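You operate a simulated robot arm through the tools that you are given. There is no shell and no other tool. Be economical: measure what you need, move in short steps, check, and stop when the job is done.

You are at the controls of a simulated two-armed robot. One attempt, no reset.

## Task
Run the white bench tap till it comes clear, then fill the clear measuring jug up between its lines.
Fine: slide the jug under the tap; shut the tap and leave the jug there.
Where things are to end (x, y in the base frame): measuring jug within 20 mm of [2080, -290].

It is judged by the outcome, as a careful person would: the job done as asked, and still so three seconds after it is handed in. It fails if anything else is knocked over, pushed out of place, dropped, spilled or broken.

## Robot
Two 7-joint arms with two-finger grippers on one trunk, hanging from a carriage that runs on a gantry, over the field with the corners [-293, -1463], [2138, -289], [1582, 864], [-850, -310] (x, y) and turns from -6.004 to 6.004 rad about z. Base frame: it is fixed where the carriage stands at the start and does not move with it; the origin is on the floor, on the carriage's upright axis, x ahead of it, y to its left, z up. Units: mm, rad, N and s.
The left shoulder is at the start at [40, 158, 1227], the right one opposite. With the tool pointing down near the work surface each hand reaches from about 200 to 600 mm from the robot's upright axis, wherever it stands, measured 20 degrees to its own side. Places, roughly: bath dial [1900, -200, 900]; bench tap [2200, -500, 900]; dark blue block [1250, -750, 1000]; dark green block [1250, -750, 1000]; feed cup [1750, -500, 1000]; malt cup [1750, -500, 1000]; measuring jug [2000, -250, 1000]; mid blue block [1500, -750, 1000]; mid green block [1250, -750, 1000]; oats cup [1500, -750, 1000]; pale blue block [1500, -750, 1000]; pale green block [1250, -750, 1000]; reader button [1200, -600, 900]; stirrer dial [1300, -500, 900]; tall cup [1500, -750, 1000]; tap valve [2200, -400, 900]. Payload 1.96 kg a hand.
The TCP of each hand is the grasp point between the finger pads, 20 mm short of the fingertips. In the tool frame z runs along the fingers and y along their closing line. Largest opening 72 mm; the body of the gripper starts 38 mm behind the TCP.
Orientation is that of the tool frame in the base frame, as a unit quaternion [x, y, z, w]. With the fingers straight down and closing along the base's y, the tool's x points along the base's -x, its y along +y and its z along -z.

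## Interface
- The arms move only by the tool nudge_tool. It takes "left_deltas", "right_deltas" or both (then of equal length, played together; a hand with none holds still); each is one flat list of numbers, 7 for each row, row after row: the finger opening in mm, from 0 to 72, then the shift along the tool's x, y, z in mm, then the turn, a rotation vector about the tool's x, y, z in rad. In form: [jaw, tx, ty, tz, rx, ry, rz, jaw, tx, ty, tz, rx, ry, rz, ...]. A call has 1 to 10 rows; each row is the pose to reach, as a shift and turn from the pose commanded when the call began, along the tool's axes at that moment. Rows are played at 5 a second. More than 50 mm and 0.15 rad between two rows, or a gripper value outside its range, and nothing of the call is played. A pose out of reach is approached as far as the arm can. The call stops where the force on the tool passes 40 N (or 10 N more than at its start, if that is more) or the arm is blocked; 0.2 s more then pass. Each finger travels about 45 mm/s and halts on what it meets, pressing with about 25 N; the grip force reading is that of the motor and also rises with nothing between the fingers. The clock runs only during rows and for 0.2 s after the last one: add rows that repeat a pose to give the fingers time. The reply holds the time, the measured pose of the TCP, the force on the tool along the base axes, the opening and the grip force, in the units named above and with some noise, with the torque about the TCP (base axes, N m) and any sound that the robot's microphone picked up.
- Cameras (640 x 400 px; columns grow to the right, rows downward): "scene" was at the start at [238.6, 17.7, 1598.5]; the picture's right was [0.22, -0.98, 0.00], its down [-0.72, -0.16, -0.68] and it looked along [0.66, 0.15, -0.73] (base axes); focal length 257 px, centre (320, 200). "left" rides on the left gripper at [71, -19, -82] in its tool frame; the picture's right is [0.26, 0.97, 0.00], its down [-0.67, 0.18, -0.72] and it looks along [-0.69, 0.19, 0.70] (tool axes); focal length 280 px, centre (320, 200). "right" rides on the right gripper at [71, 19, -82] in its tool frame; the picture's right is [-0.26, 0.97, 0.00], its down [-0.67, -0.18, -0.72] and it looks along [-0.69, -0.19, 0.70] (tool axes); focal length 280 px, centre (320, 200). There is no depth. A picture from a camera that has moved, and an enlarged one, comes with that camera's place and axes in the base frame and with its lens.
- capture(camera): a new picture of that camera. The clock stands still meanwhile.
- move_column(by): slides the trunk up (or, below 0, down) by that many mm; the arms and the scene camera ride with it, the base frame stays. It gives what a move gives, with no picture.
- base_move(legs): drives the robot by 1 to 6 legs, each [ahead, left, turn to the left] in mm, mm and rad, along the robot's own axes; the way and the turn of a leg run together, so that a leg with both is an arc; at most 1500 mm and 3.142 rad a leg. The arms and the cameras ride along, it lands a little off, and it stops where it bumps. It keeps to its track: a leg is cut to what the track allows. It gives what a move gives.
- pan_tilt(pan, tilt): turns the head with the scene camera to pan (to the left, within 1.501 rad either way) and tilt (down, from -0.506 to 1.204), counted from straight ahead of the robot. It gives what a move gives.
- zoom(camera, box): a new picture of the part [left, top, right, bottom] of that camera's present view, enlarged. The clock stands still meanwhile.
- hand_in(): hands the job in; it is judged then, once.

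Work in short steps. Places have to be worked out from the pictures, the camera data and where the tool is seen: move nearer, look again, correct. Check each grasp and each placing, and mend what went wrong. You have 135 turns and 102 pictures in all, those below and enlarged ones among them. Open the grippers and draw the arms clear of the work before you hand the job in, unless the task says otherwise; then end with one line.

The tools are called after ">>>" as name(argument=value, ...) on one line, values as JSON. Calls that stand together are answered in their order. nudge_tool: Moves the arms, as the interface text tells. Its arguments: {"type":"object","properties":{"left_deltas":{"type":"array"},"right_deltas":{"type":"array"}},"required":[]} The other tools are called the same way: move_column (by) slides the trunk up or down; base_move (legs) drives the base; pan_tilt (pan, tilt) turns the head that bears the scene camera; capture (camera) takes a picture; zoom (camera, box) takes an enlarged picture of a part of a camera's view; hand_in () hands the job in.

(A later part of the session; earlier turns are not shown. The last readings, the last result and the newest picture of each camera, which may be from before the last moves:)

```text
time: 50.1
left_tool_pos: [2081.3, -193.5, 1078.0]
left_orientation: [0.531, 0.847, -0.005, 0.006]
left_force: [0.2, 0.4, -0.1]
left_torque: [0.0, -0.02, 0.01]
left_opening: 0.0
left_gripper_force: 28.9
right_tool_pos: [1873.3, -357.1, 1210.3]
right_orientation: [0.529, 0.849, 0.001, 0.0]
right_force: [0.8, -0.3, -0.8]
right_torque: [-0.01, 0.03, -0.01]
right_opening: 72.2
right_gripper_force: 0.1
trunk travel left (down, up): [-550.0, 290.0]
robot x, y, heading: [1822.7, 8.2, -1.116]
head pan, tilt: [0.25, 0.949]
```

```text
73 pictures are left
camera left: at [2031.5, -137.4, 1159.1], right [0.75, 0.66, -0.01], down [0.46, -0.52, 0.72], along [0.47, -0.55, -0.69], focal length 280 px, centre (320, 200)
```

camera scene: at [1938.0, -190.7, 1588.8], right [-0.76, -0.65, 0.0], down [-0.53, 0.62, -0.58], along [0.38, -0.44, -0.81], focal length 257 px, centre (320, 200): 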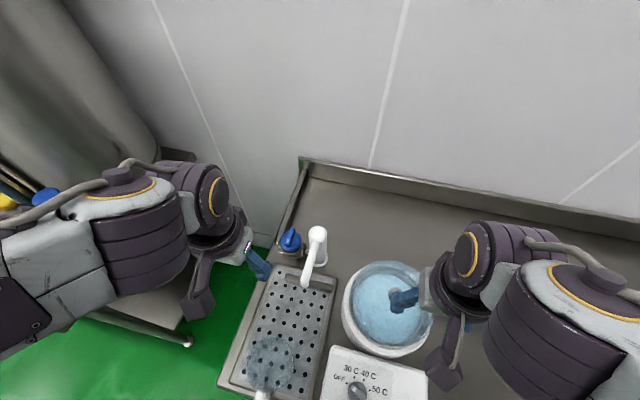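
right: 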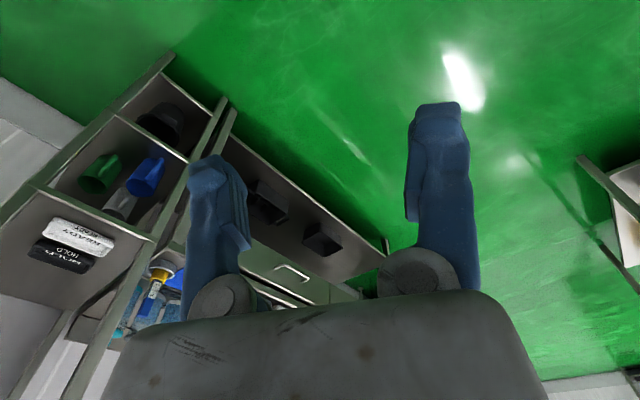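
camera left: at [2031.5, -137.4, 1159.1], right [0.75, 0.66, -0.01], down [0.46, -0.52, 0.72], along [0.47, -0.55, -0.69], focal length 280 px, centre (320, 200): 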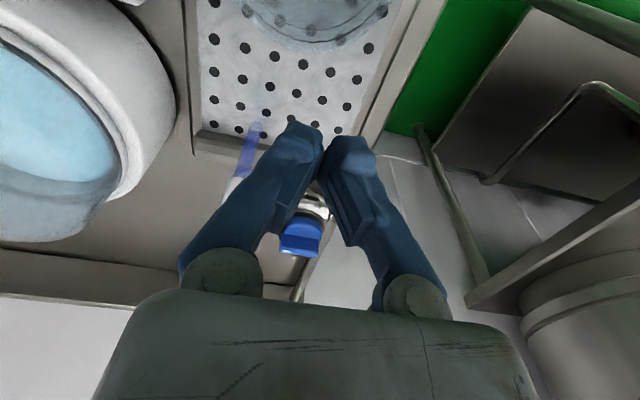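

>>> zoom(camera="left", box=[190, 90, 310, 210])

>>> nudge_tool(left_deltas=[0, 0, 0, 0, 0, 0, 0, 0, 0, 0, 0, 0, 0, 0, 0, 0, 0, 0, 0, 0, 0, 0, 0, 0, 0, 0, 0, 0, 0, 0, 0, 0, 0, 0, 0, 0, 0, 0, 0, 0, 0, 0, 0, 0, 0, 0, 0, 0, 0, 0, 0, 0, 0, 0, 0, 0, 0, 0, 0, 0, 0, 0, 0, 0, 0, 0, 0, 0, 0, 0])

>>> nudge_tool(left_deltas=[0, 0, 0, 0, 0, 0, 0, 0, 0, 0, 0, 0, 0, 0, 0, 0, 0, 0, 0, 0, 0, 0, 0, 0, 0, 0, 0, 0, 0, 0, 0, 0, 0, 0, 0, 0, 0, 0, 0, 0, 0, 0, 0, 0, 0, 0, 0, 0, 0, 0, 0, 0, 0, 0, 0, 0, 0, 0, 0, 0, 0, 0, 0, 0, 0, 0, 0, 0, 0, 0])

>>> zoom(camera="left", box=[190, 90, 310, 210])

```text
3.33 times, centred on (250, 150) of left
camera zoom: at [2031.5, -137.4, 1159.1], right [0.75, 0.66, -0.01], down [0.46, -0.52, 0.72], along [0.47, -0.55, -0.69], focal length 935 px, centre (553, 367)
```

zoom: 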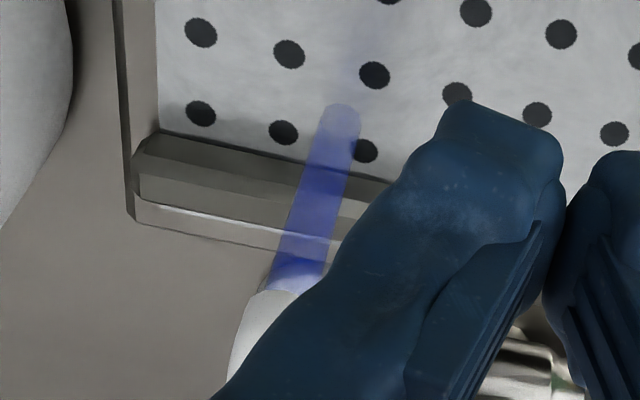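

```text
time: 52.3
left_tool_pos: [2080.1, -192.8, 1078.7]
left_orientation: [0.53, 0.848, -0.005, 0.006]
left_force: [-0.4, 0.6, 0.9]
left_torque: [0.02, -0.01, -0.03]
left_opening: 0.0
left_gripper_force: 29.5
right_tool_pos: [1873.8, -356.0, 1209.8]
right_orientation: [0.53, 0.848, 0.0, 0.0]
right_force: [1.0, 0.7, 0.7]
right_torque: [-0.03, 0.0, 0.03]
right_opening: 72.0
right_gripper_force: 0.1
trunk travel left (down, up): [-550.0, 290.0]
robot x, y, heading: [1820.4, 0.8, -1.115]
head pan, tilt: [0.25, 0.949]
```

```text
time: 54.5
left_tool_pos: [2081.5, -194.5, 1077.9]
left_orientation: [0.531, 0.847, -0.004, 0.006]
left_force: [0.0, 0.5, 0.9]
left_torque: [-0.01, -0.02, -0.03]
left_opening: 0.2
left_gripper_force: 29.5
right_tool_pos: [1873.1, -356.6, 1209.0]
right_orientation: [0.529, 0.849, -0.001, -0.001]
right_force: [0.5, -0.5, 0.5]
right_torque: [-0.02, 0.01, 0.01]
right_opening: 72.0
right_gripper_force: 0.2
trunk travel left (down, up): [-550.0, 290.0]
robot x, y, heading: [1819.5, 7.0, -1.116]
head pan, tilt: [0.25, 0.949]
```

```text
3.33 times, centred on (250, 150) of left
camera zoom: at [2031.8, -137.7, 1159.1], right [0.75, 0.66, -0.01], down [0.46, -0.52, 0.72], along [0.47, -0.55, -0.69], focal length 935 px, centre (553, 367)
```

zoom: 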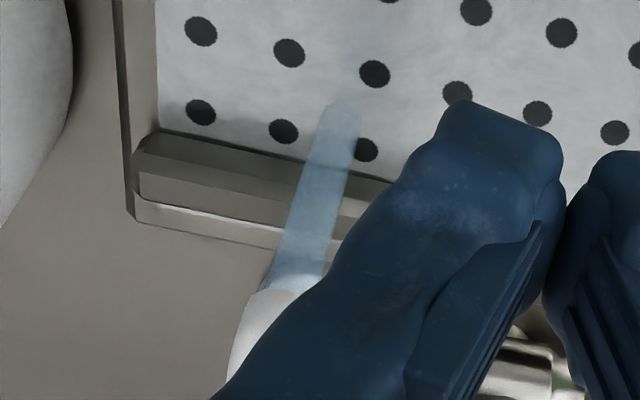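

The stream has turned clear. I return the left hand to the knob (more clear water runs meanwhile) and then shut it so I can place the jug.

>>> nudge_tool(left_deltas=[0, -35, 20, 0, 0, 0, 0, 0, -70, 45, 0, 0, 0, 0, 0, -110, 60, 10, 0, 0, 0, 0, -150, 60, 30, 0, 0, 0, 0, -185, 60, 50, 0, 0, 0, 0, -185, 60, 80, 0, 0, 0, 0, -185, 60, 109, 0, 0, 0, 0, -185, 60, 109, 0, 0, 0])

>>> capture(camera="left")

```text
time: 56.3
left_tool_pos: [2215.2, -337.3, 972.6]
left_orientation: [0.53, 0.848, -0.004, 0.005]
left_force: [0.9, -0.3, -0.3]
left_torque: [-0.02, 0.0, -0.01]
left_opening: 0.1
left_gripper_force: 29.2
right_tool_pos: [1873.0, -357.7, 1210.8]
right_orientation: [0.529, 0.849, -0.001, 0.001]
right_force: [-0.6, 0.2, 0.5]
right_torque: [-0.01, 0.02, 0.0]
right_opening: 72.0
right_gripper_force: 0.0
trunk travel left (down, up): [-550.0, 290.0]
robot x, y, heading: [1820.3, 6.3, -1.116]
head pan, tilt: [0.25, 0.949]
```

```text
70 pictures are left
camera left: at [2166.8, -280.6, 1052.9], right [0.75, 0.66, -0.01], down [0.46, -0.52, 0.72], along [0.47, -0.55, -0.69], focal length 280 px, centre (320, 200)
```

left: 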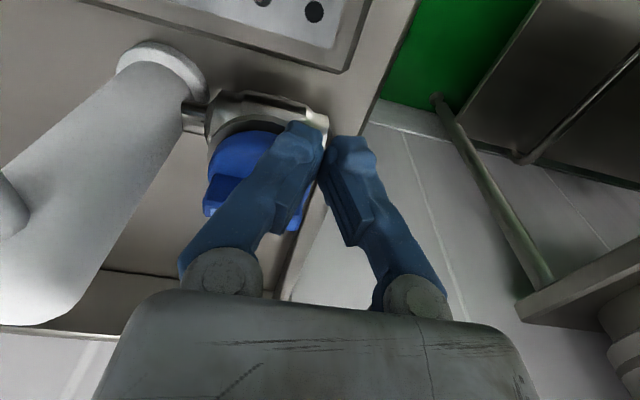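

The fingers are just behind the bar's left end. I sweep it forward and right to shut the valve.

>>> nudge_tool(left_deltas=[0, -15, -5, 1, 0, 0, 0, 0, -24, -4, 1, 0, 0, 0, 0, -32, 0, 1, 0, 0, 0, 0, -40, 0, 1, 0, 0, 0, 0, -47, -2, 1, 0, 0, 0, 0, -54, -6, 1, 0, 0, 0, 0, -57, -13, 1, 0, 0, 0, 0, -57, -16, 1, 0, 0, 0])

>>> capture(camera="left")

>>> zoom(camera="scene", box=[220, 200, 380, 320])

```text
time: 58.3
left_tool_pos: [2236.1, -389.3, 973.3]
left_orientation: [0.524, 0.852, 0.0, 0.009]
left_force: [13.8, 12.5, 7.1]
left_torque: [0.32, -0.04, -0.04]
left_opening: 0.3
left_gripper_force: 30.1
right_tool_pos: [1877.6, -354.8, 1209.2]
right_orientation: [0.528, 0.849, 0.001, 0.001]
right_force: [-0.1, 0.3, 0.4]
right_torque: [-0.01, 0.02, 0.0]
right_opening: 72.1
right_gripper_force: 0.1
trunk travel left (down, up): [-550.0, 290.0]
robot x, y, heading: [1817.4, 6.6, -1.113]
head pan, tilt: [0.25, 0.949]
stopped in row 8 (left hand): the force on the tool passed its limit at 41 N (the readings are from after the stop); the commanded pose is now the measured one
```

```text
69 pictures are left
camera left: at [2184.8, -334.7, 1054.1], right [0.74, 0.67, 0.0], down [0.46, -0.51, 0.73], along [0.49, -0.54, -0.69], focal length 280 px, centre (320, 200)
```

left: 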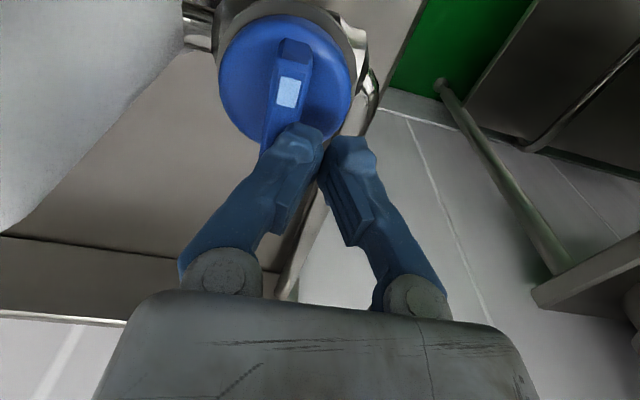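

```text
3.33 times, centred on (300, 260) of scene
camera zoom: at [1940.9, -189.1, 1588.8], right [-0.76, -0.65, 0.0], down [-0.53, 0.62, -0.58], along [0.38, -0.44, -0.81], focal length 857 px, centre (387, 0)
```

zoom: 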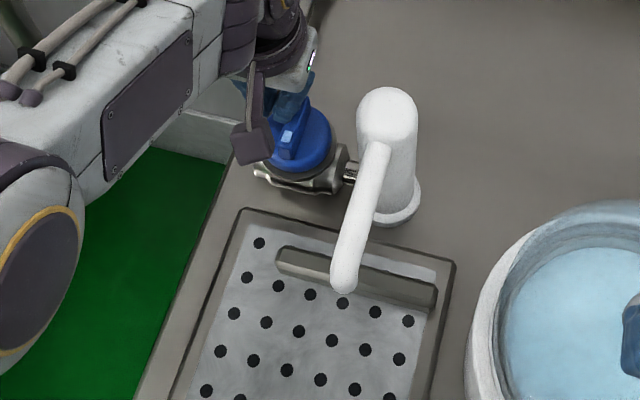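

The tap is shut. I lift the left hand clear and back the base off 180 mm to bring the jug handle into comfortable reach.

>>> nudge_tool(left_deltas=[0, 0, 8, -10, 0, 0, 0, 0, 0, 10, -55, 0, 0, 0, 0, 0, 10, -100, 0, 0, 0, 20, 30, 10, -135, 0, 0, 0, 40, 60, 10, -160, 0, 0, 0])

>>> base_move(legs=[[-180, 0, 0]])

>>> capture(camera="left")

>>> capture(camera="scene")

```text
time: 59.5
left_tool_pos: [2210.5, -333.1, 1131.5]
left_orientation: [0.527, 0.85, -0.002, 0.006]
left_force: [0.8, 0.1, -0.3]
left_torque: [0.0, 0.0, 0.0]
left_opening: 40.0
left_gripper_force: 0.0
right_tool_pos: [1873.8, -356.2, 1209.1]
right_orientation: [0.528, 0.849, 0.001, 0.0]
right_force: [0.4, -0.3, 0.4]
right_torque: [-0.01, 0.0, -0.04]
right_opening: 71.7
right_gripper_force: 0.1
trunk travel left (down, up): [-550.0, 290.0]
robot x, y, heading: [1820.1, 7.9, -1.113]
head pan, tilt: [0.25, 0.949]
```

```text
time: 61.0
left_tool_pos: [2131.6, -174.6, 1131.9]
left_orientation: [0.526, 0.85, -0.003, 0.006]
left_force: [0.3, 0.6, 0.1]
left_torque: [0.04, -0.01, 0.01]
left_opening: 40.2
left_gripper_force: 0.1
right_tool_pos: [1795.9, -195.0, 1210.6]
right_orientation: [0.529, 0.849, 0.0, 0.001]
right_force: [0.2, -0.1, -0.3]
right_torque: [-0.01, -0.02, 0.0]
right_opening: 72.3
right_gripper_force: 0.1
trunk travel left (down, up): [-550.0, 290.0]
robot x, y, heading: [1747.1, 168.9, -1.117]
head pan, tilt: [0.25, 0.949]
```

```text
67 pictures are left
camera left: at [2081.5, -117.7, 1212.8], right [0.75, 0.66, 0.0], down [0.46, -0.51, 0.73], along [0.48, -0.54, -0.69], focal length 280 px, centre (320, 200)
```

left: 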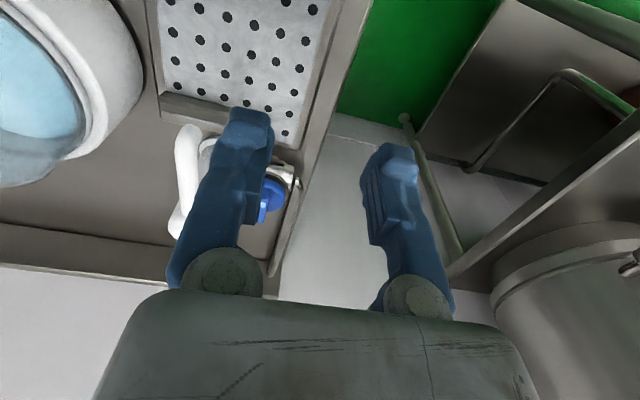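

```text
66 pictures are left
camera scene: at [1859.6, -29.6, 1588.7], right [-0.76, -0.65, 0.0], down [-0.53, 0.62, -0.58], along [0.38, -0.44, -0.81], focal length 257 px, centre (320, 200)
```

scene: 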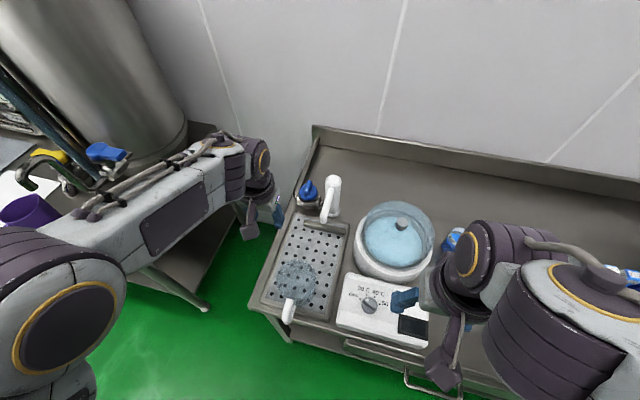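

Now I bring the left hand back over the jug handle to look at it closely.

>>> nudge_tool(left_deltas=[50, 40, -15, 0, 0, 0, 0, 60, 80, -35, 0, 0, 0, 0, 60, 120, -55, 0, 0, 0, 0, 60, 160, -73, 0, 0, 0, 0, 60, 175, -73, 0, 0, 0, 0, 60, 175, -73, 0, 0, 0, 0])

>>> capture(camera="left")

>>> zoom(camera="scene", box=[230, 230, 390, 350])

```text
time: 62.4
left_tool_pos: [1987.0, -49.3, 1129.1]
left_orientation: [0.527, 0.85, -0.002, 0.008]
left_force: [0.1, 0.2, 0.0]
left_torque: [0.02, 0.01, 0.04]
left_opening: 60.1
left_gripper_force: 0.1
right_tool_pos: [1795.6, -195.0, 1209.3]
right_orientation: [0.529, 0.848, 0.0, 0.001]
right_force: [0.3, -0.6, 0.2]
right_torque: [-0.01, -0.01, 0.01]
right_opening: 71.8
right_gripper_force: 0.1
trunk travel left (down, up): [-550.0, 290.0]
robot x, y, heading: [1739.8, 163.7, -1.111]
head pan, tilt: [0.25, 0.949]
```

```text
65 pictures are left
camera left: at [1938.3, 6.3, 1210.4], right [0.75, 0.66, 0.0], down [0.46, -0.51, 0.73], along [0.48, -0.54, -0.69], focal length 280 px, centre (320, 200)
```

left: 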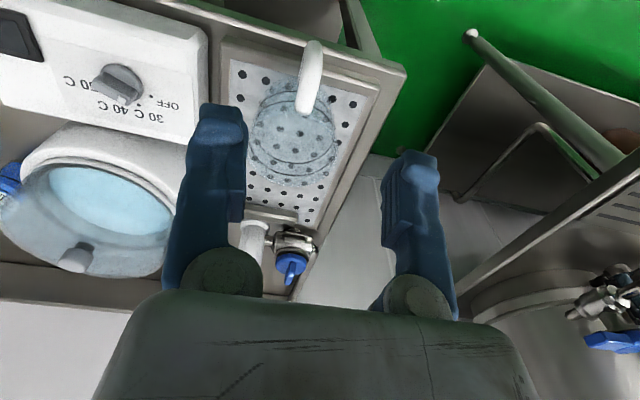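

```text
3.33 times, centred on (310, 290) of scene
camera zoom: at [1859.7, -29.8, 1588.8], right [-0.76, -0.65, 0.0], down [-0.53, 0.62, -0.58], along [0.38, -0.44, -0.81], focal length 857 px, centre (353, -100)
```

zoom: 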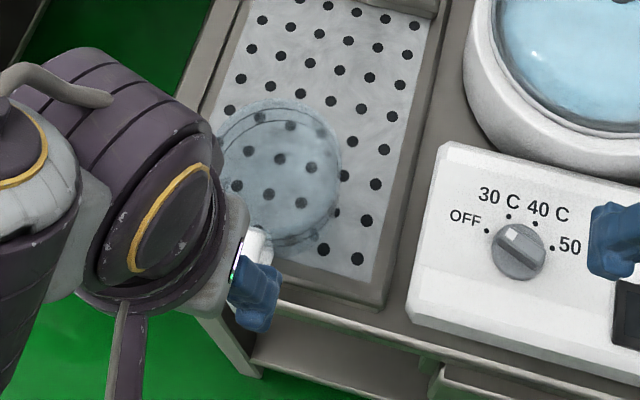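

>>> zoom(camera="left", box=[220, 20, 380, 220])

```text
2.00 times, centred on (300, 120) of left
camera zoom: at [1938.3, 6.3, 1210.4], right [0.75, 0.66, 0.0], down [0.46, -0.51, 0.73], along [0.48, -0.54, -0.69], focal length 561 px, centre (360, 360)
```

zoom: 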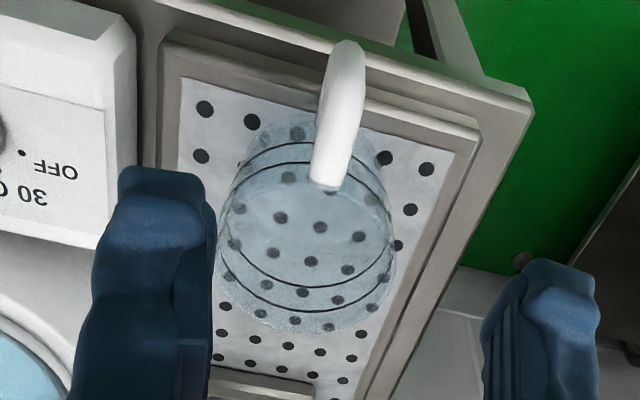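

The jug centre is about (2027, -137), rim near z 985, and the handle points straight at the robot with its strut near (1988, -62). I lower the open hand over it partway and check.

>>> nudge_tool(left_deltas=[60, -12, -4, 40, 0, 0, 0, 60, -12, -4, 85, 0, 0, 0, 60, -12, -4, 105, 0, 0, 0, 60, -12, -4, 105, 0, 0, 0])

>>> capture(camera="left")

```text
time: 63.4
left_tool_pos: [1990.7, -63.7, 1024.1]
left_orientation: [0.527, 0.85, -0.004, 0.006]
left_force: [0.5, 0.1, -0.7]
left_torque: [-0.03, 0.01, -0.02]
left_opening: 60.0
left_gripper_force: 0.0
right_tool_pos: [1794.5, -195.2, 1210.7]
right_orientation: [0.529, 0.849, 0.0, 0.0]
right_force: [0.5, 0.3, 0.3]
right_torque: [0.0, 0.01, 0.04]
right_opening: 71.8
right_gripper_force: 0.0
trunk travel left (down, up): [-550.0, 290.0]
robot x, y, heading: [1743.8, 169.3, -1.119]
head pan, tilt: [0.25, 0.949]
```

```text
62 pictures are left
camera left: at [1941.1, -7.4, 1104.9], right [0.75, 0.66, 0.0], down [0.46, -0.51, 0.73], along [0.48, -0.54, -0.69], focal length 280 px, centre (320, 200)
```

left: 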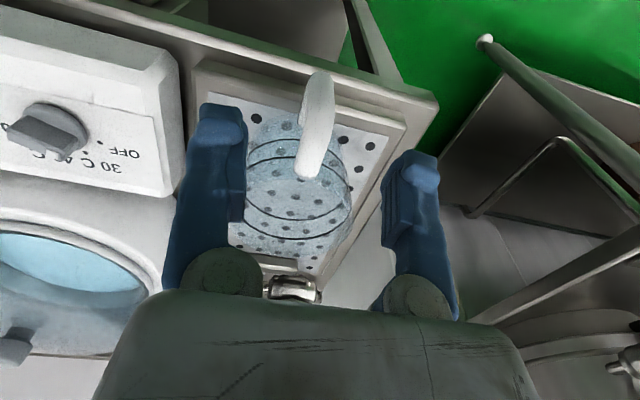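

The handle lies between the fingers. I shift slightly forward, lower to about z 955 and close on the strut.

>>> nudge_tool(left_deltas=[60, -6, 0, 35, 0, 0, 0, 60, -6, 0, 70, 0, 0, 0, 40, -6, 0, 70, 0, 0, 0, 20, -6, 0, 70, 0, 0, 0, 8, -6, 0, 70, 0, 0, 0, 0, -6, 0, 70, 0, 0, 0, 0, -6, 0, 70, 0, 0, 0, 0, -6, 0, 70, 0, 0, 0])

>>> capture(camera="left")

```text
time: 65.2
left_tool_pos: [1994.5, -69.9, 954.0]
left_orientation: [0.527, 0.85, -0.003, 0.007]
left_force: [0.3, -0.3, 0.2]
left_torque: [0.04, 0.06, 0.01]
left_opening: 17.0
left_gripper_force: 25.1
right_tool_pos: [1795.5, -196.4, 1210.8]
right_orientation: [0.53, 0.848, -0.001, 0.0]
right_force: [-0.4, 0.2, -0.3]
right_torque: [0.0, 0.0, 0.0]
right_opening: 72.0
right_gripper_force: 0.0
trunk travel left (down, up): [-550.0, 290.0]
robot x, y, heading: [1737.9, 167.7, -1.116]
head pan, tilt: [0.25, 0.949]
```

```text
61 pictures are left
camera left: at [1944.0, -14.5, 1034.8], right [0.75, 0.66, 0.0], down [0.46, -0.51, 0.73], along [0.48, -0.54, -0.69], focal length 280 px, centre (320, 200)
```

left: 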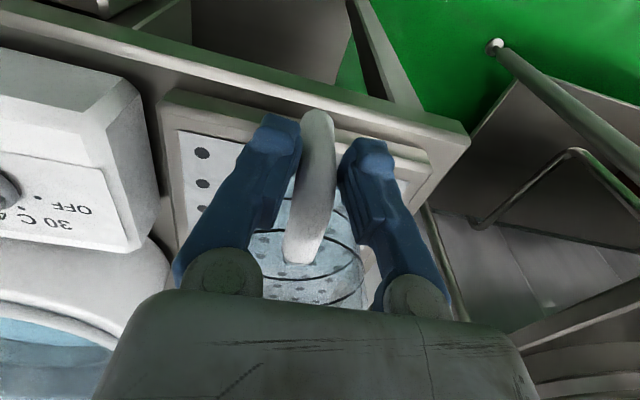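

The handle strut is gripped (17 mm). Triangulation gives the rim at about z 965, with the spout tip near z 976 at (2087, -307), so clearance is small. I lift only about 2 mm and slide the jug 110 mm toward the tap, then check.

>>> nudge_tool(left_deltas=[0, 0, 0, -2, 0, 0, 0, 0, -20, -3, -2, 0, 0, 0, 0, -40, -6, -2, 0, 0, 0, 0, -60, -9, -2, 0, 0, 0, 0, -80, -12, -2, 0, 0, 0, 0, -100, -15, -2, 0, 0, 0, 0, -110, -17, -2, 0, 0, 0])

>>> zoom(camera="scene", box=[220, 160, 380, 300])

>>> capture(camera="left")

```text
time: 66.8
left_tool_pos: [2027.5, -176.0, 957.4]
left_orientation: [0.527, 0.85, -0.002, 0.007]
left_force: [0.0, -1.4, -1.3]
left_torque: [0.07, 0.01, 0.02]
left_opening: 17.1
left_gripper_force: 24.9
right_tool_pos: [1793.8, -195.4, 1210.9]
right_orientation: [0.529, 0.848, -0.001, 0.0]
right_force: [0.6, -0.1, -0.1]
right_torque: [0.0, 0.01, 0.05]
right_opening: 72.0
right_gripper_force: 0.0
trunk travel left (down, up): [-550.0, 290.0]
robot x, y, heading: [1737.5, 167.9, -1.112]
head pan, tilt: [0.25, 0.949]
```

```text
2.86 times, centred on (300, 230) of scene
camera zoom: at [1859.6, -29.8, 1588.8], right [-0.76, -0.65, 0.0], down [-0.53, 0.62, -0.58], along [0.38, -0.44, -0.81], focal length 734 px, centre (377, 114)
```

zoom: 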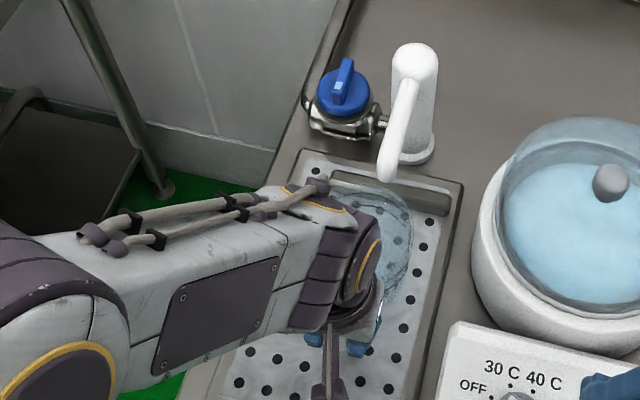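

```text
59 pictures are left
camera left: at [1977.8, -119.7, 1039.0], right [0.75, 0.66, 0.0], down [0.46, -0.51, 0.73], along [0.48, -0.54, -0.69], focal length 280 px, centre (320, 200)
```

left: 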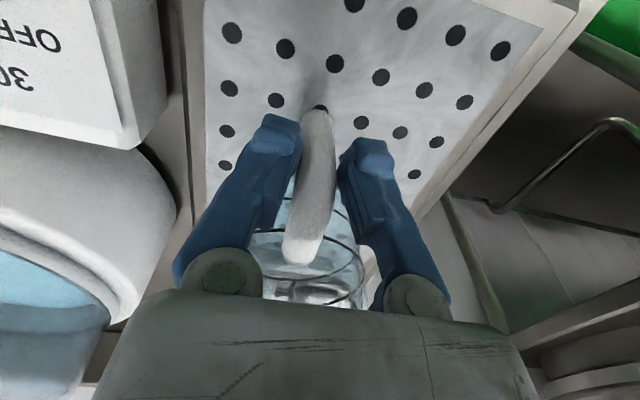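

The jug tracks as predicted (centre about (2067, -250)). I lower it 2 mm and slide it 20 mm, to check the rim clears the spout.

>>> nudge_tool(left_deltas=[0, 0, 0, 2, 0, 0, 0, 0, -10, -2, 2, 0, 0, 0, 0, -22, -3, 2, 0, 0, 0])

>>> zoom(camera="scene", box=[270, 160, 370, 240])

>>> zoom(camera="left", box=[220, 150, 400, 300])

```text
time: 67.6
left_tool_pos: [2033.8, -194.7, 956.8]
left_orientation: [0.528, 0.849, -0.003, 0.006]
left_force: [0.1, -0.3, -0.2]
left_torque: [0.08, 0.04, -0.01]
left_opening: 16.9
left_gripper_force: 24.8
right_tool_pos: [1795.6, -195.7, 1209.6]
right_orientation: [0.529, 0.848, -0.001, 0.001]
right_force: [-0.6, 0.3, -0.3]
right_torque: [0.01, -0.02, -0.01]
right_opening: 71.9
right_gripper_force: 0.1
trunk travel left (down, up): [-550.0, 290.0]
robot x, y, heading: [1740.7, 168.7, -1.113]
head pan, tilt: [0.25, 0.949]
```

```text
5.00 times, centred on (320, 200) of scene
camera zoom: at [1859.6, -29.8, 1588.8], right [-0.76, -0.65, 0.0], down [-0.53, 0.62, -0.58], along [0.38, -0.44, -0.81], focal length 1285 px, centre (320, 200)
```

zoom: 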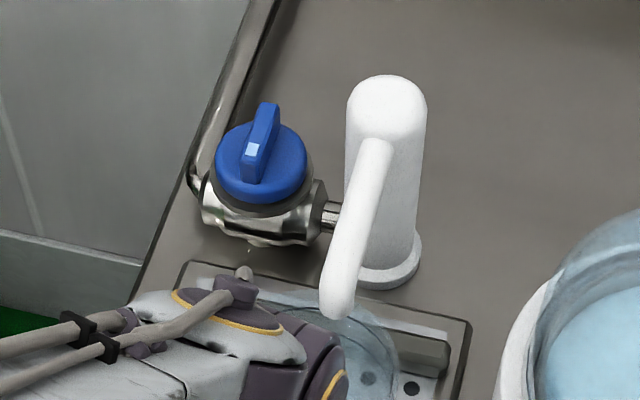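

```text
2.67 times, centred on (310, 225) of left
camera zoom: at [1985.0, -140.6, 1037.5], right [0.75, 0.66, 0.0], down [0.46, -0.51, 0.73], along [0.48, -0.54, -0.69], focal length 748 px, centre (347, 133)
```

zoom: 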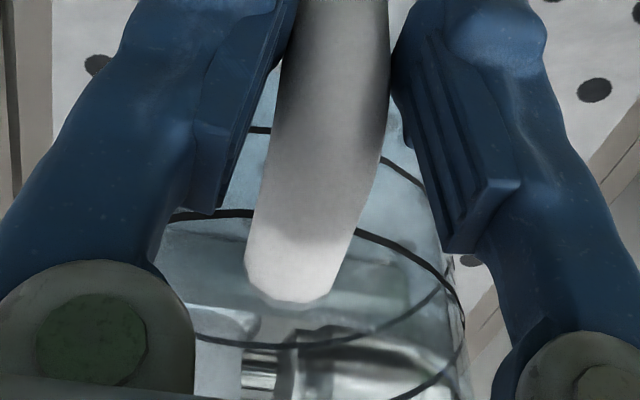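

No contact so far; the spout tip now hangs over the far part of the rim. I slide the last 23 mm.

>>> nudge_tool(left_deltas=[0, -12, -2, 0, 0, 0, 0, 0, -23, -4, 0, 0, 0, 0, 0, -23, -4, 1, 0, 0, 0])

>>> zoom(camera="scene", box=[270, 160, 370, 240])

```text
time: 68.4
left_tool_pos: [2038.6, -214.9, 953.5]
left_orientation: [0.528, 0.849, -0.001, 0.005]
left_force: [-11.5, 19.3, 5.1]
left_torque: [0.32, 0.18, 0.01]
left_opening: 17.2
left_gripper_force: 25.1
right_tool_pos: [1793.1, -192.2, 1209.7]
right_orientation: [0.529, 0.848, 0.001, -0.001]
right_force: [-0.4, -0.2, -0.1]
right_torque: [-0.01, 0.0, -0.02]
right_opening: 72.0
right_gripper_force: 0.0
trunk travel left (down, up): [-550.0, 290.0]
robot x, y, heading: [1740.2, 168.2, -1.121]
head pan, tilt: [0.25, 0.949]
```

```text
5.00 times, centred on (320, 200) of scene
camera zoom: at [1858.6, -27.9, 1588.1], right [-0.76, -0.65, 0.0], down [-0.53, 0.62, -0.58], along [0.38, -0.44, -0.81], focal length 1285 px, centre (320, 200)
```

zoom: 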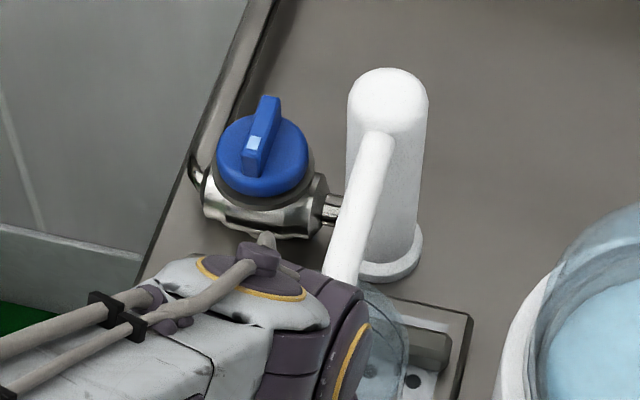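

The hand feels about 22 N of resistance, so the jug is touching the raised bar at the rear of the tray, with its centre at about (2079, -289). I ease back 2 mm, set it down and release.

>>> nudge_tool(left_deltas=[0, 2, 0, 0, 0, 0, 0, 0, 3, 0, 1, 0, 0, 0, 0, 3, 0, 2, 0, 0, 0, 0, 3, 0, 2, 0, 0, 0])

```text
time: 69.4
left_tool_pos: [2038.8, -215.5, 953.4]
left_orientation: [0.527, 0.85, -0.003, 0.006]
left_force: [-6.5, 11.4, 8.1]
left_torque: [-0.33, -0.15, 0.03]
left_opening: 16.9
left_gripper_force: 25.3
right_tool_pos: [1793.8, -194.1, 1209.3]
right_orientation: [0.528, 0.849, -0.001, 0.0]
right_force: [1.1, 0.2, -0.5]
right_torque: [0.02, -0.01, 0.0]
right_opening: 72.0
right_gripper_force: 0.0
trunk travel left (down, up): [-550.0, 290.0]
robot x, y, heading: [1740.7, 165.9, -1.111]
head pan, tilt: [0.25, 0.949]
```

>>> nudge_tool(left_deltas=[0, 2, 0, 0, 0, 0, 0, 0, 4, 0, 0, 0, 0, 0, 0, 4, 0, 0, 0, 0, 0])

>>> capture(camera="left")

```text
time: 70.2
left_tool_pos: [2037.9, -213.5, 954.1]
left_orientation: [0.527, 0.85, -0.003, 0.007]
left_force: [1.0, -0.2, -1.5]
left_torque: [0.08, 0.05, -0.03]
left_opening: 16.9
left_gripper_force: 25.4
right_tool_pos: [1794.3, -194.7, 1211.2]
right_orientation: [0.529, 0.849, 0.0, 0.0]
right_force: [0.6, 0.2, -0.3]
right_torque: [0.02, 0.01, -0.01]
right_opening: 72.0
right_gripper_force: 0.0
trunk travel left (down, up): [-550.0, 290.0]
robot x, y, heading: [1744.5, 167.7, -1.116]
head pan, tilt: [0.25, 0.949]
```

```text
55 pictures are left
camera left: at [1988.7, -156.7, 1034.9], right [0.75, 0.66, 0.0], down [0.46, -0.51, 0.73], along [0.48, -0.54, -0.69], focal length 280 px, centre (320, 200)
```

left: 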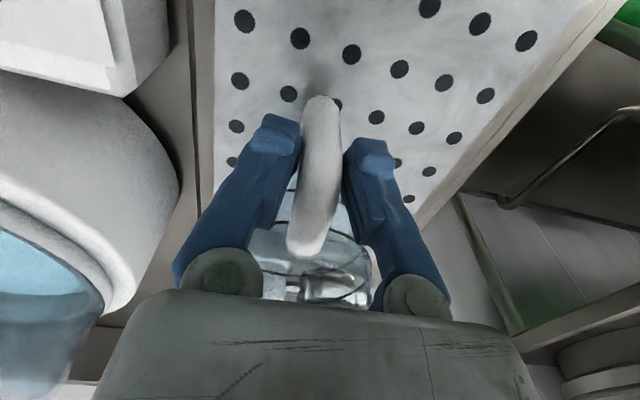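

The side force is gone. I lower 1 mm, open the fingers and rise, then look.

>>> nudge_tool(left_deltas=[0, 0, 0, 1, 0, 0, 0, 30, 0, 0, 1, 0, 0, 0, 50, 0, 0, 1, 0, 0, 0, 60, 0, 0, 0, 0, 0, 0, 60, 0, 0, -40, 0, 0, 0, 60, 30, 0, -75, 0, 0, 0, 60, 70, 0, -100, 0, 0, 0, 60, 70, 0, -140, 0, 0, 0, 60, 70, 0, -140, 0, 0, 0])

>>> capture(camera="left")

>>> zoom(camera="scene", box=[270, 160, 370, 240])

```text
time: 72.2
left_tool_pos: [2006.0, -147.5, 1092.2]
left_orientation: [0.527, 0.85, -0.003, 0.007]
left_force: [-0.8, 0.1, 0.0]
left_torque: [-0.04, -0.02, -0.01]
left_opening: 59.8
left_gripper_force: 0.1
right_tool_pos: [1796.0, -194.0, 1210.7]
right_orientation: [0.529, 0.849, -0.001, 0.001]
right_force: [-0.5, 0.1, 0.7]
right_torque: [0.0, 0.01, -0.04]
right_opening: 71.8
right_gripper_force: 0.0
trunk travel left (down, up): [-550.0, 290.0]
robot x, y, heading: [1741.5, 170.4, -1.116]
head pan, tilt: [0.25, 0.949]
```

```text
54 pictures are left
camera left: at [1956.0, -92.0, 1173.9], right [0.75, 0.66, 0.0], down [0.46, -0.51, 0.73], along [0.48, -0.54, -0.69], focal length 280 px, centre (320, 200)
```

left: 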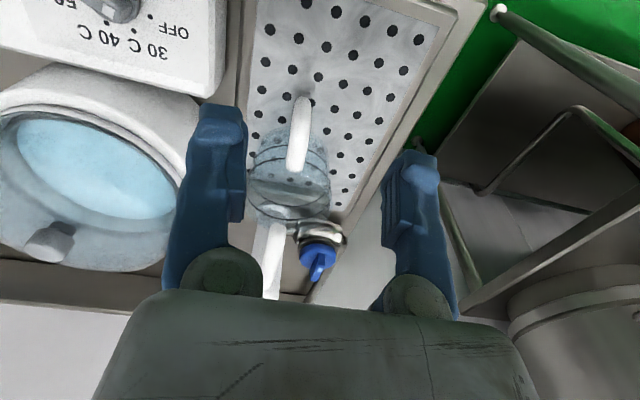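

```text
5.00 times, centred on (320, 200) of scene
camera zoom: at [1859.7, -29.8, 1588.8], right [-0.76, -0.65, 0.0], down [-0.53, 0.62, -0.58], along [0.38, -0.44, -0.81], focal length 1285 px, centre (320, 200)
```

zoom: 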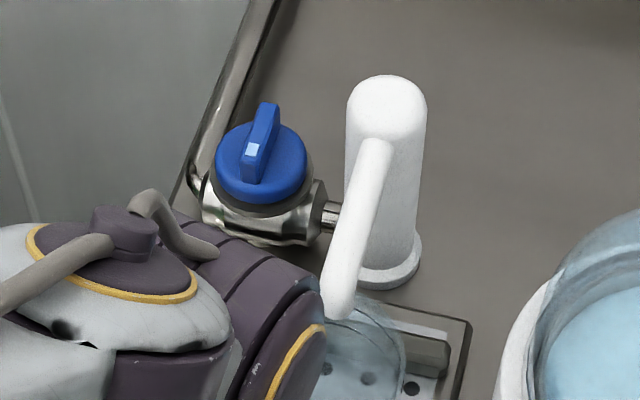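

The jug stands under the spout. I zoom to verify its position relative to the spout.

>>> zoom(camera="left", box=[220, 80, 380, 240])

```text
2.50 times, centred on (300, 160) of left
camera zoom: at [1956.0, -92.0, 1173.9], right [0.75, 0.66, 0.0], down [0.46, -0.51, 0.73], along [0.48, -0.54, -0.69], focal length 701 px, centre (370, 300)
```

zoom: 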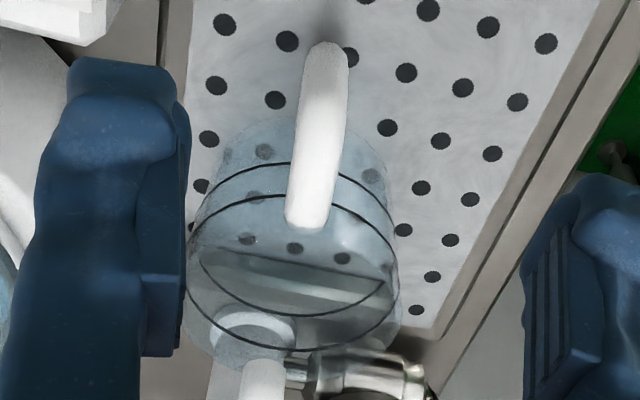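

I raise the left hand well above the tap and drive forward again, then check jug and spout from the head camera.

>>> nudge_tool(left_deltas=[60, 0, 20, -40, 0, 0, 0, 60, 0, 50, -70, 0, 0, 0, 40, 0, 80, -70, 0, 0, 0, 0, 0, 110, -70, 0, 0, 0, 0, 0, 110, -70, 0, 0, 0])

>>> base_move(legs=[[180, 0, 0]])

>>> zoom(camera="scene", box=[240, 220, 380, 340])

>>> capture(camera="left")

```text
time: 73.4
left_tool_pos: [2103.8, -97.2, 1162.8]
left_orientation: [0.528, 0.849, -0.003, 0.006]
left_force: [0.8, 0.1, 0.2]
left_torque: [0.02, 0.0, 0.03]
left_opening: 0.0
left_gripper_force: 8.1
right_tool_pos: [1794.4, -195.7, 1210.1]
right_orientation: [0.529, 0.849, 0.0, 0.001]
right_force: [0.0, 0.0, -0.4]
right_torque: [0.03, 0.02, 0.0]
right_opening: 71.8
right_gripper_force: 0.1
trunk travel left (down, up): [-550.0, 290.0]
robot x, y, heading: [1747.5, 168.4, -1.116]
head pan, tilt: [0.25, 0.949]
```

```text
time: 74.9
left_tool_pos: [2182.2, -258.9, 1163.3]
left_orientation: [0.527, 0.85, -0.002, 0.006]
left_force: [-0.7, -0.3, 0.0]
left_torque: [-0.02, -0.01, 0.01]
left_opening: 0.0
left_gripper_force: 25.0
right_tool_pos: [1872.3, -356.8, 1211.7]
right_orientation: [0.529, 0.849, -0.001, 0.0]
right_force: [0.3, 0.4, 0.7]
right_torque: [0.02, 0.01, 0.02]
right_opening: 72.4
right_gripper_force: 0.1
trunk travel left (down, up): [-550.0, 290.0]
robot x, y, heading: [1820.7, 9.7, -1.116]
head pan, tilt: [0.25, 0.949]
```

```text
3.33 times, centred on (310, 280) of scene
camera zoom: at [1938.6, -191.1, 1588.8], right [-0.76, -0.65, 0.0], down [-0.53, 0.62, -0.58], along [0.38, -0.44, -0.81], focal length 857 px, centre (353, -67)
```

zoom: 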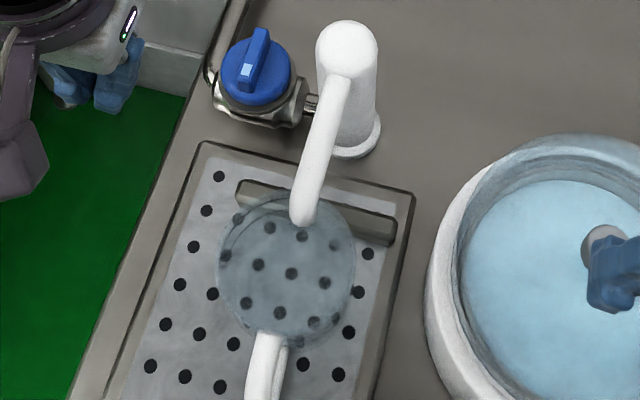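

```text
50 pictures are left
camera left: at [2132.8, -204.5, 1243.9], right [0.75, 0.66, 0.0], down [0.46, -0.51, 0.73], along [0.48, -0.54, -0.69], focal length 280 px, centre (320, 200)
```

left: 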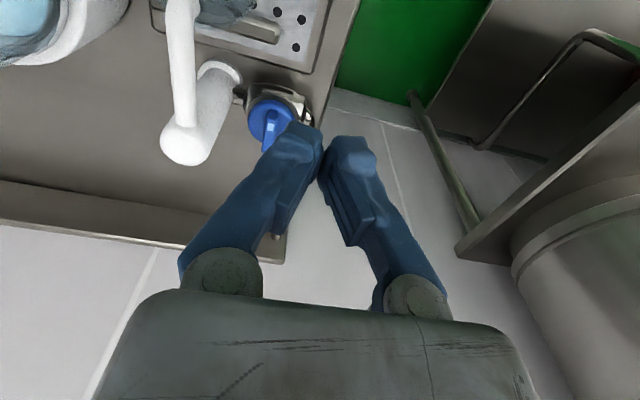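

The spout tip is well inside the rim, and the jug centre is about (2077, -283). To watch the level while filling, I swing the right hand so its camera looks at the jug from the side.

>>> nudge_tool(right_deltas=[40, 13, 8, 0, 0, 0, -0.13, 20, 26, 16, 10, 0, 0, -0.26, 0, 39, 24, 25, 0, 0, -0.39, 0, 52, 32, 40, 0, 0, -0.52, 0, 65, 40, 55, 0, 0, -0.65, 0, 78, 48, 70, 0, 0, -0.78, 0, 92, 55, 85, 0, 0, -0.91, 0, 92, 55, 100, 0, 0, -1.0, 0, 92, 55, 100, 0, 0, -1.0])

>>> capture(camera="right")

```text
time: 76.9
left_tool_pos: [2181.6, -259.9, 1165.1]
left_orientation: [0.528, 0.849, -0.002, 0.007]
left_force: [-0.7, -0.1, -0.5]
left_torque: [0.0, -0.03, 0.01]
left_opening: 0.0
left_gripper_force: 25.2
right_tool_pos: [1883.3, -249.7, 1110.8]
right_orientation: [0.056, 0.998, -0.001, 0.0]
right_force: [0.1, -0.4, 0.1]
right_torque: [-0.03, 0.04, 0.01]
right_opening: 0.0
right_gripper_force: 24.6
trunk travel left (down, up): [-550.0, 290.0]
robot x, y, heading: [1819.1, 9.1, -1.114]
head pan, tilt: [0.25, 0.949]
```

```text
49 pictures are left
camera right: at [1814.3, -222.7, 1191.3], right [0.37, 0.93, 0.0], down [0.65, -0.26, 0.72], along [0.67, -0.27, -0.7], focal length 280 px, centre (320, 200)
```

right: 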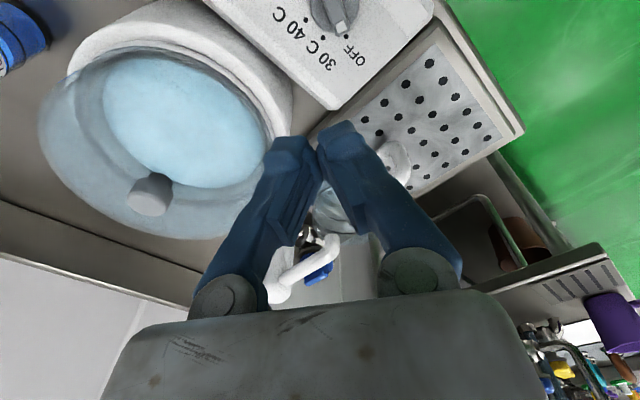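

The closed fingers hide the jug; I open the right gripper so it shows between them.

>>> nudge_tool(right_deltas=[36, 0, 0, 0, 0, 0, 0, 72, 0, 0, 0, 0, 0, 0, 72, 0, 0, 0, 0, 0, 0, 72, 0, 0, 0, 0, 0, 0])

>>> zoom(camera="right", box=[260, 110, 420, 290])

```text
time: 77.9
left_tool_pos: [2181.5, -259.8, 1162.4]
left_orientation: [0.528, 0.849, -0.003, 0.006]
left_force: [-0.1, 0.2, 0.0]
left_torque: [0.01, -0.01, -0.02]
left_opening: 0.0
left_gripper_force: 24.8
right_tool_pos: [1882.7, -249.7, 1109.6]
right_orientation: [0.057, 0.998, 0.0, 0.0]
right_force: [0.3, 0.5, 0.5]
right_torque: [0.02, 0.02, -0.03]
right_opening: 72.0
right_gripper_force: 0.1
trunk travel left (down, up): [-550.0, 290.0]
robot x, y, heading: [1823.3, 6.9, -1.116]
head pan, tilt: [0.25, 0.949]
```

```text
2.22 times, centred on (340, 200) of right
camera zoom: at [1814.4, -222.7, 1191.5], right [0.37, 0.93, 0.0], down [0.65, -0.26, 0.72], along [0.66, -0.27, -0.7], focal length 623 px, centre (276, 200)
```

zoom: 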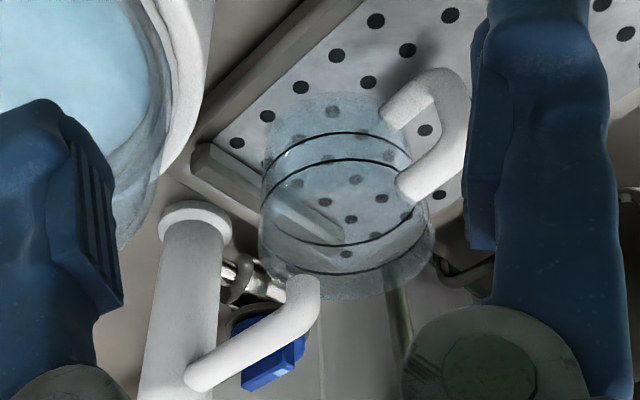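

Excellent view: both lines, the rim, and the spout inside the rim are visible. Now I place the left fingers beside the knob bar's near end again.

>>> nudge_tool(left_deltas=[0, -40, 0, 20, 0, 0, 0, 0, -80, -2, 45, 0, 0, 0, 0, -102, -3, 85, 0, 0, 0, 0, -102, -3, 130, 0, 0, 0, 0, -102, -3, 172, 0, 0, 0, 0, -102, -3, 192, 0, 0, 0, 0, -102, -3, 192, 0, 0, 0])

>>> capture(camera="left")

```text
time: 79.5
left_tool_pos: [2225.8, -355.3, 973.9]
left_orientation: [0.528, 0.849, -0.003, 0.006]
left_force: [0.3, -0.7, 1.0]
left_torque: [0.01, 0.0, -0.01]
left_opening: 0.1
left_gripper_force: 24.9
right_tool_pos: [1882.3, -248.0, 1110.2]
right_orientation: [0.058, 0.998, 0.0, 0.0]
right_force: [0.1, 0.2, -0.7]
right_torque: [-0.03, 0.0, -0.01]
right_opening: 71.9
right_gripper_force: 0.0
trunk travel left (down, up): [-550.0, 290.0]
robot x, y, heading: [1816.0, 9.4, -1.119]
head pan, tilt: [0.25, 0.949]
```

```text
47 pictures are left
camera left: at [2176.3, -299.4, 1053.8], right [0.75, 0.66, 0.0], down [0.46, -0.51, 0.73], along [0.48, -0.54, -0.69], focal length 280 px, centre (320, 200)
```

left: 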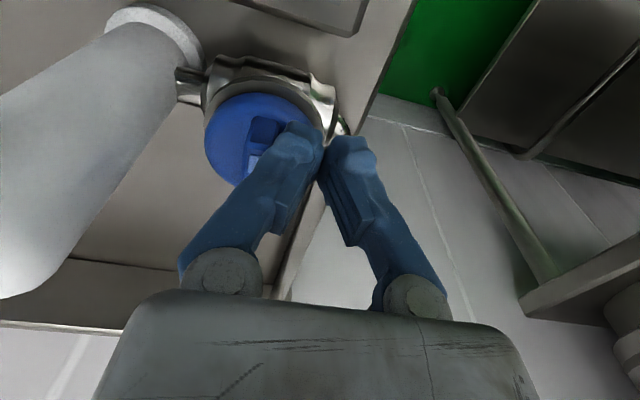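

Position matches the first time. I push the bar right by the same amount (about 30° open).

>>> nudge_tool(left_deltas=[0, 3, -10, 3, 0, 0, 0, 0, 6, -15, 4, 0, 0, 0, 0, 9, -20, 4, 0, 0, 0, 0, 10, -26, 4, 0, 0, 0])

>>> zoom(camera="right", box=[260, 110, 420, 290])

```text
time: 80.5
left_tool_pos: [2198.1, -356.0, 967.4]
left_orientation: [0.528, 0.849, -0.003, 0.006]
left_force: [1.6, 2.8, -0.2]
left_torque: [0.03, -0.04, -0.03]
left_opening: 0.0
left_gripper_force: 25.2
right_tool_pos: [1881.6, -249.3, 1110.7]
right_orientation: [0.057, 0.998, 0.0, 0.0]
right_force: [-0.7, -0.7, -0.5]
right_torque: [0.01, 0.03, -0.03]
right_opening: 71.9
right_gripper_force: 0.0
trunk travel left (down, up): [-550.0, 290.0]
robot x, y, heading: [1821.6, 10.2, -1.117]
head pan, tilt: [0.25, 0.949]
```

```text
2.22 times, centred on (340, 200) of right
camera zoom: at [1814.4, -222.5, 1191.4], right [0.37, 0.93, 0.0], down [0.65, -0.26, 0.72], along [0.66, -0.27, -0.7], focal length 623 px, centre (276, 200)
```

zoom: 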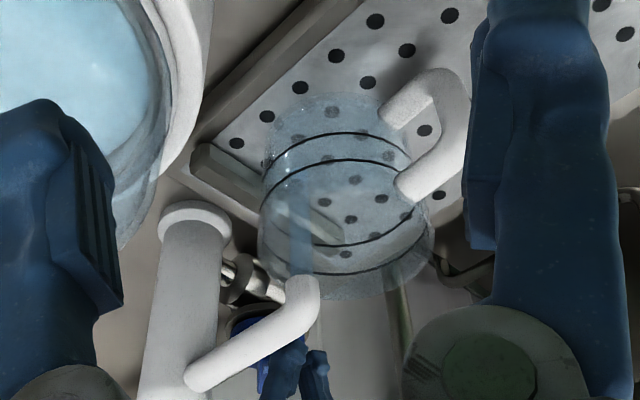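

Clear water is going into the jug. I bring the left hand round to the closing side of the bar, ready to shut.

>>> nudge_tool(left_deltas=[0, 4, 2, -10, 0, 0, 0, 0, 4, 10, -45, 0, 0, 0, 0, -12, 36, -45, 0, 0, 0, 0, -30, 38, -35, 0, 0, 0, 0, -30, 38, -2, 0, 0, 0])

>>> zoom(camera="right", box=[260, 110, 420, 290])

>>> capture(camera="left")

```text
time: 81.7
left_tool_pos: [2246.3, -366.9, 970.3]
left_orientation: [0.528, 0.849, -0.002, 0.006]
left_force: [-0.2, 0.1, 0.2]
left_torque: [-0.01, 0.0, 0.02]
left_opening: 0.0
left_gripper_force: 24.8
right_tool_pos: [1883.1, -249.2, 1109.6]
right_orientation: [0.057, 0.998, 0.0, -0.001]
right_force: [0.4, -0.3, -0.1]
right_torque: [-0.01, -0.01, -0.01]
right_opening: 72.0
right_gripper_force: 0.1
trunk travel left (down, up): [-550.0, 290.0]
robot x, y, heading: [1820.0, 8.5, -1.115]
head pan, tilt: [0.25, 0.949]
```

```text
2.22 times, centred on (340, 200) of right
camera zoom: at [1814.2, -222.6, 1191.5], right [0.37, 0.93, 0.0], down [0.65, -0.26, 0.72], along [0.66, -0.27, -0.7], focal length 623 px, centre (276, 200)
```

zoom: 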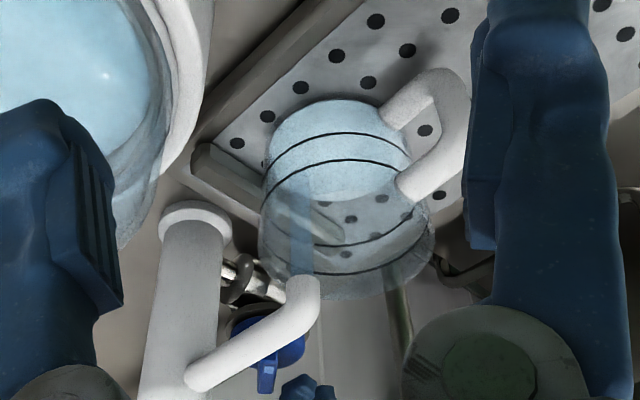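

```text
44 pictures are left
camera left: at [2196.2, -312.0, 1051.4], right [0.75, 0.66, 0.0], down [0.46, -0.51, 0.73], along [0.48, -0.54, -0.69], focal length 280 px, centre (320, 200)
```

left: 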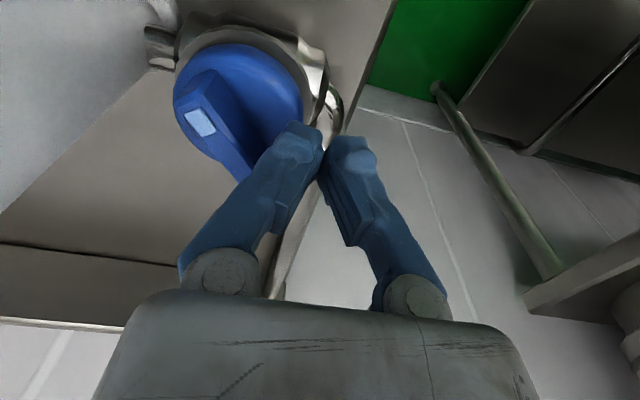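

The level is rising: the surface's far edge is at row 198, with the lines' far arcs at 247 and 272. I wait 2 s and measure the rate.

>>> nudge_tool(left_deltas=[0, 0, 0, 0, 0, 0, 0, 0, 0, 0, 0, 0, 0, 0, 0, 0, 0, 0, 0, 0, 0, 0, 0, 0, 0, 0, 0, 0, 0, 0, 0, 0, 0, 0, 0])

>>> zoom(camera="right", box=[260, 110, 420, 290])

```text
time: 82.9
left_tool_pos: [2245.4, -367.0, 971.2]
left_orientation: [0.528, 0.849, -0.002, 0.006]
left_force: [0.5, -0.1, -0.3]
left_torque: [0.0, 0.03, -0.01]
left_opening: 0.0
left_gripper_force: 24.4
right_tool_pos: [1882.3, -249.1, 1110.7]
right_orientation: [0.057, 0.998, 0.0, -0.001]
right_force: [0.2, 0.4, 0.4]
right_torque: [0.04, -0.02, 0.04]
right_opening: 71.9
right_gripper_force: 0.0
trunk travel left (down, up): [-550.0, 290.0]
robot x, y, heading: [1818.5, 9.1, -1.111]
head pan, tilt: [0.25, 0.949]
```

```text
2.22 times, centred on (340, 200) of right
camera zoom: at [1814.4, -222.7, 1191.5], right [0.37, 0.93, 0.0], down [0.65, -0.26, 0.72], along [0.66, -0.27, -0.7], focal length 623 px, centre (276, 200)
```

zoom: 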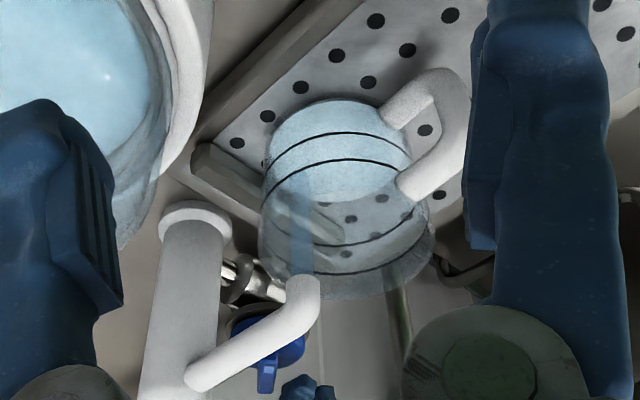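

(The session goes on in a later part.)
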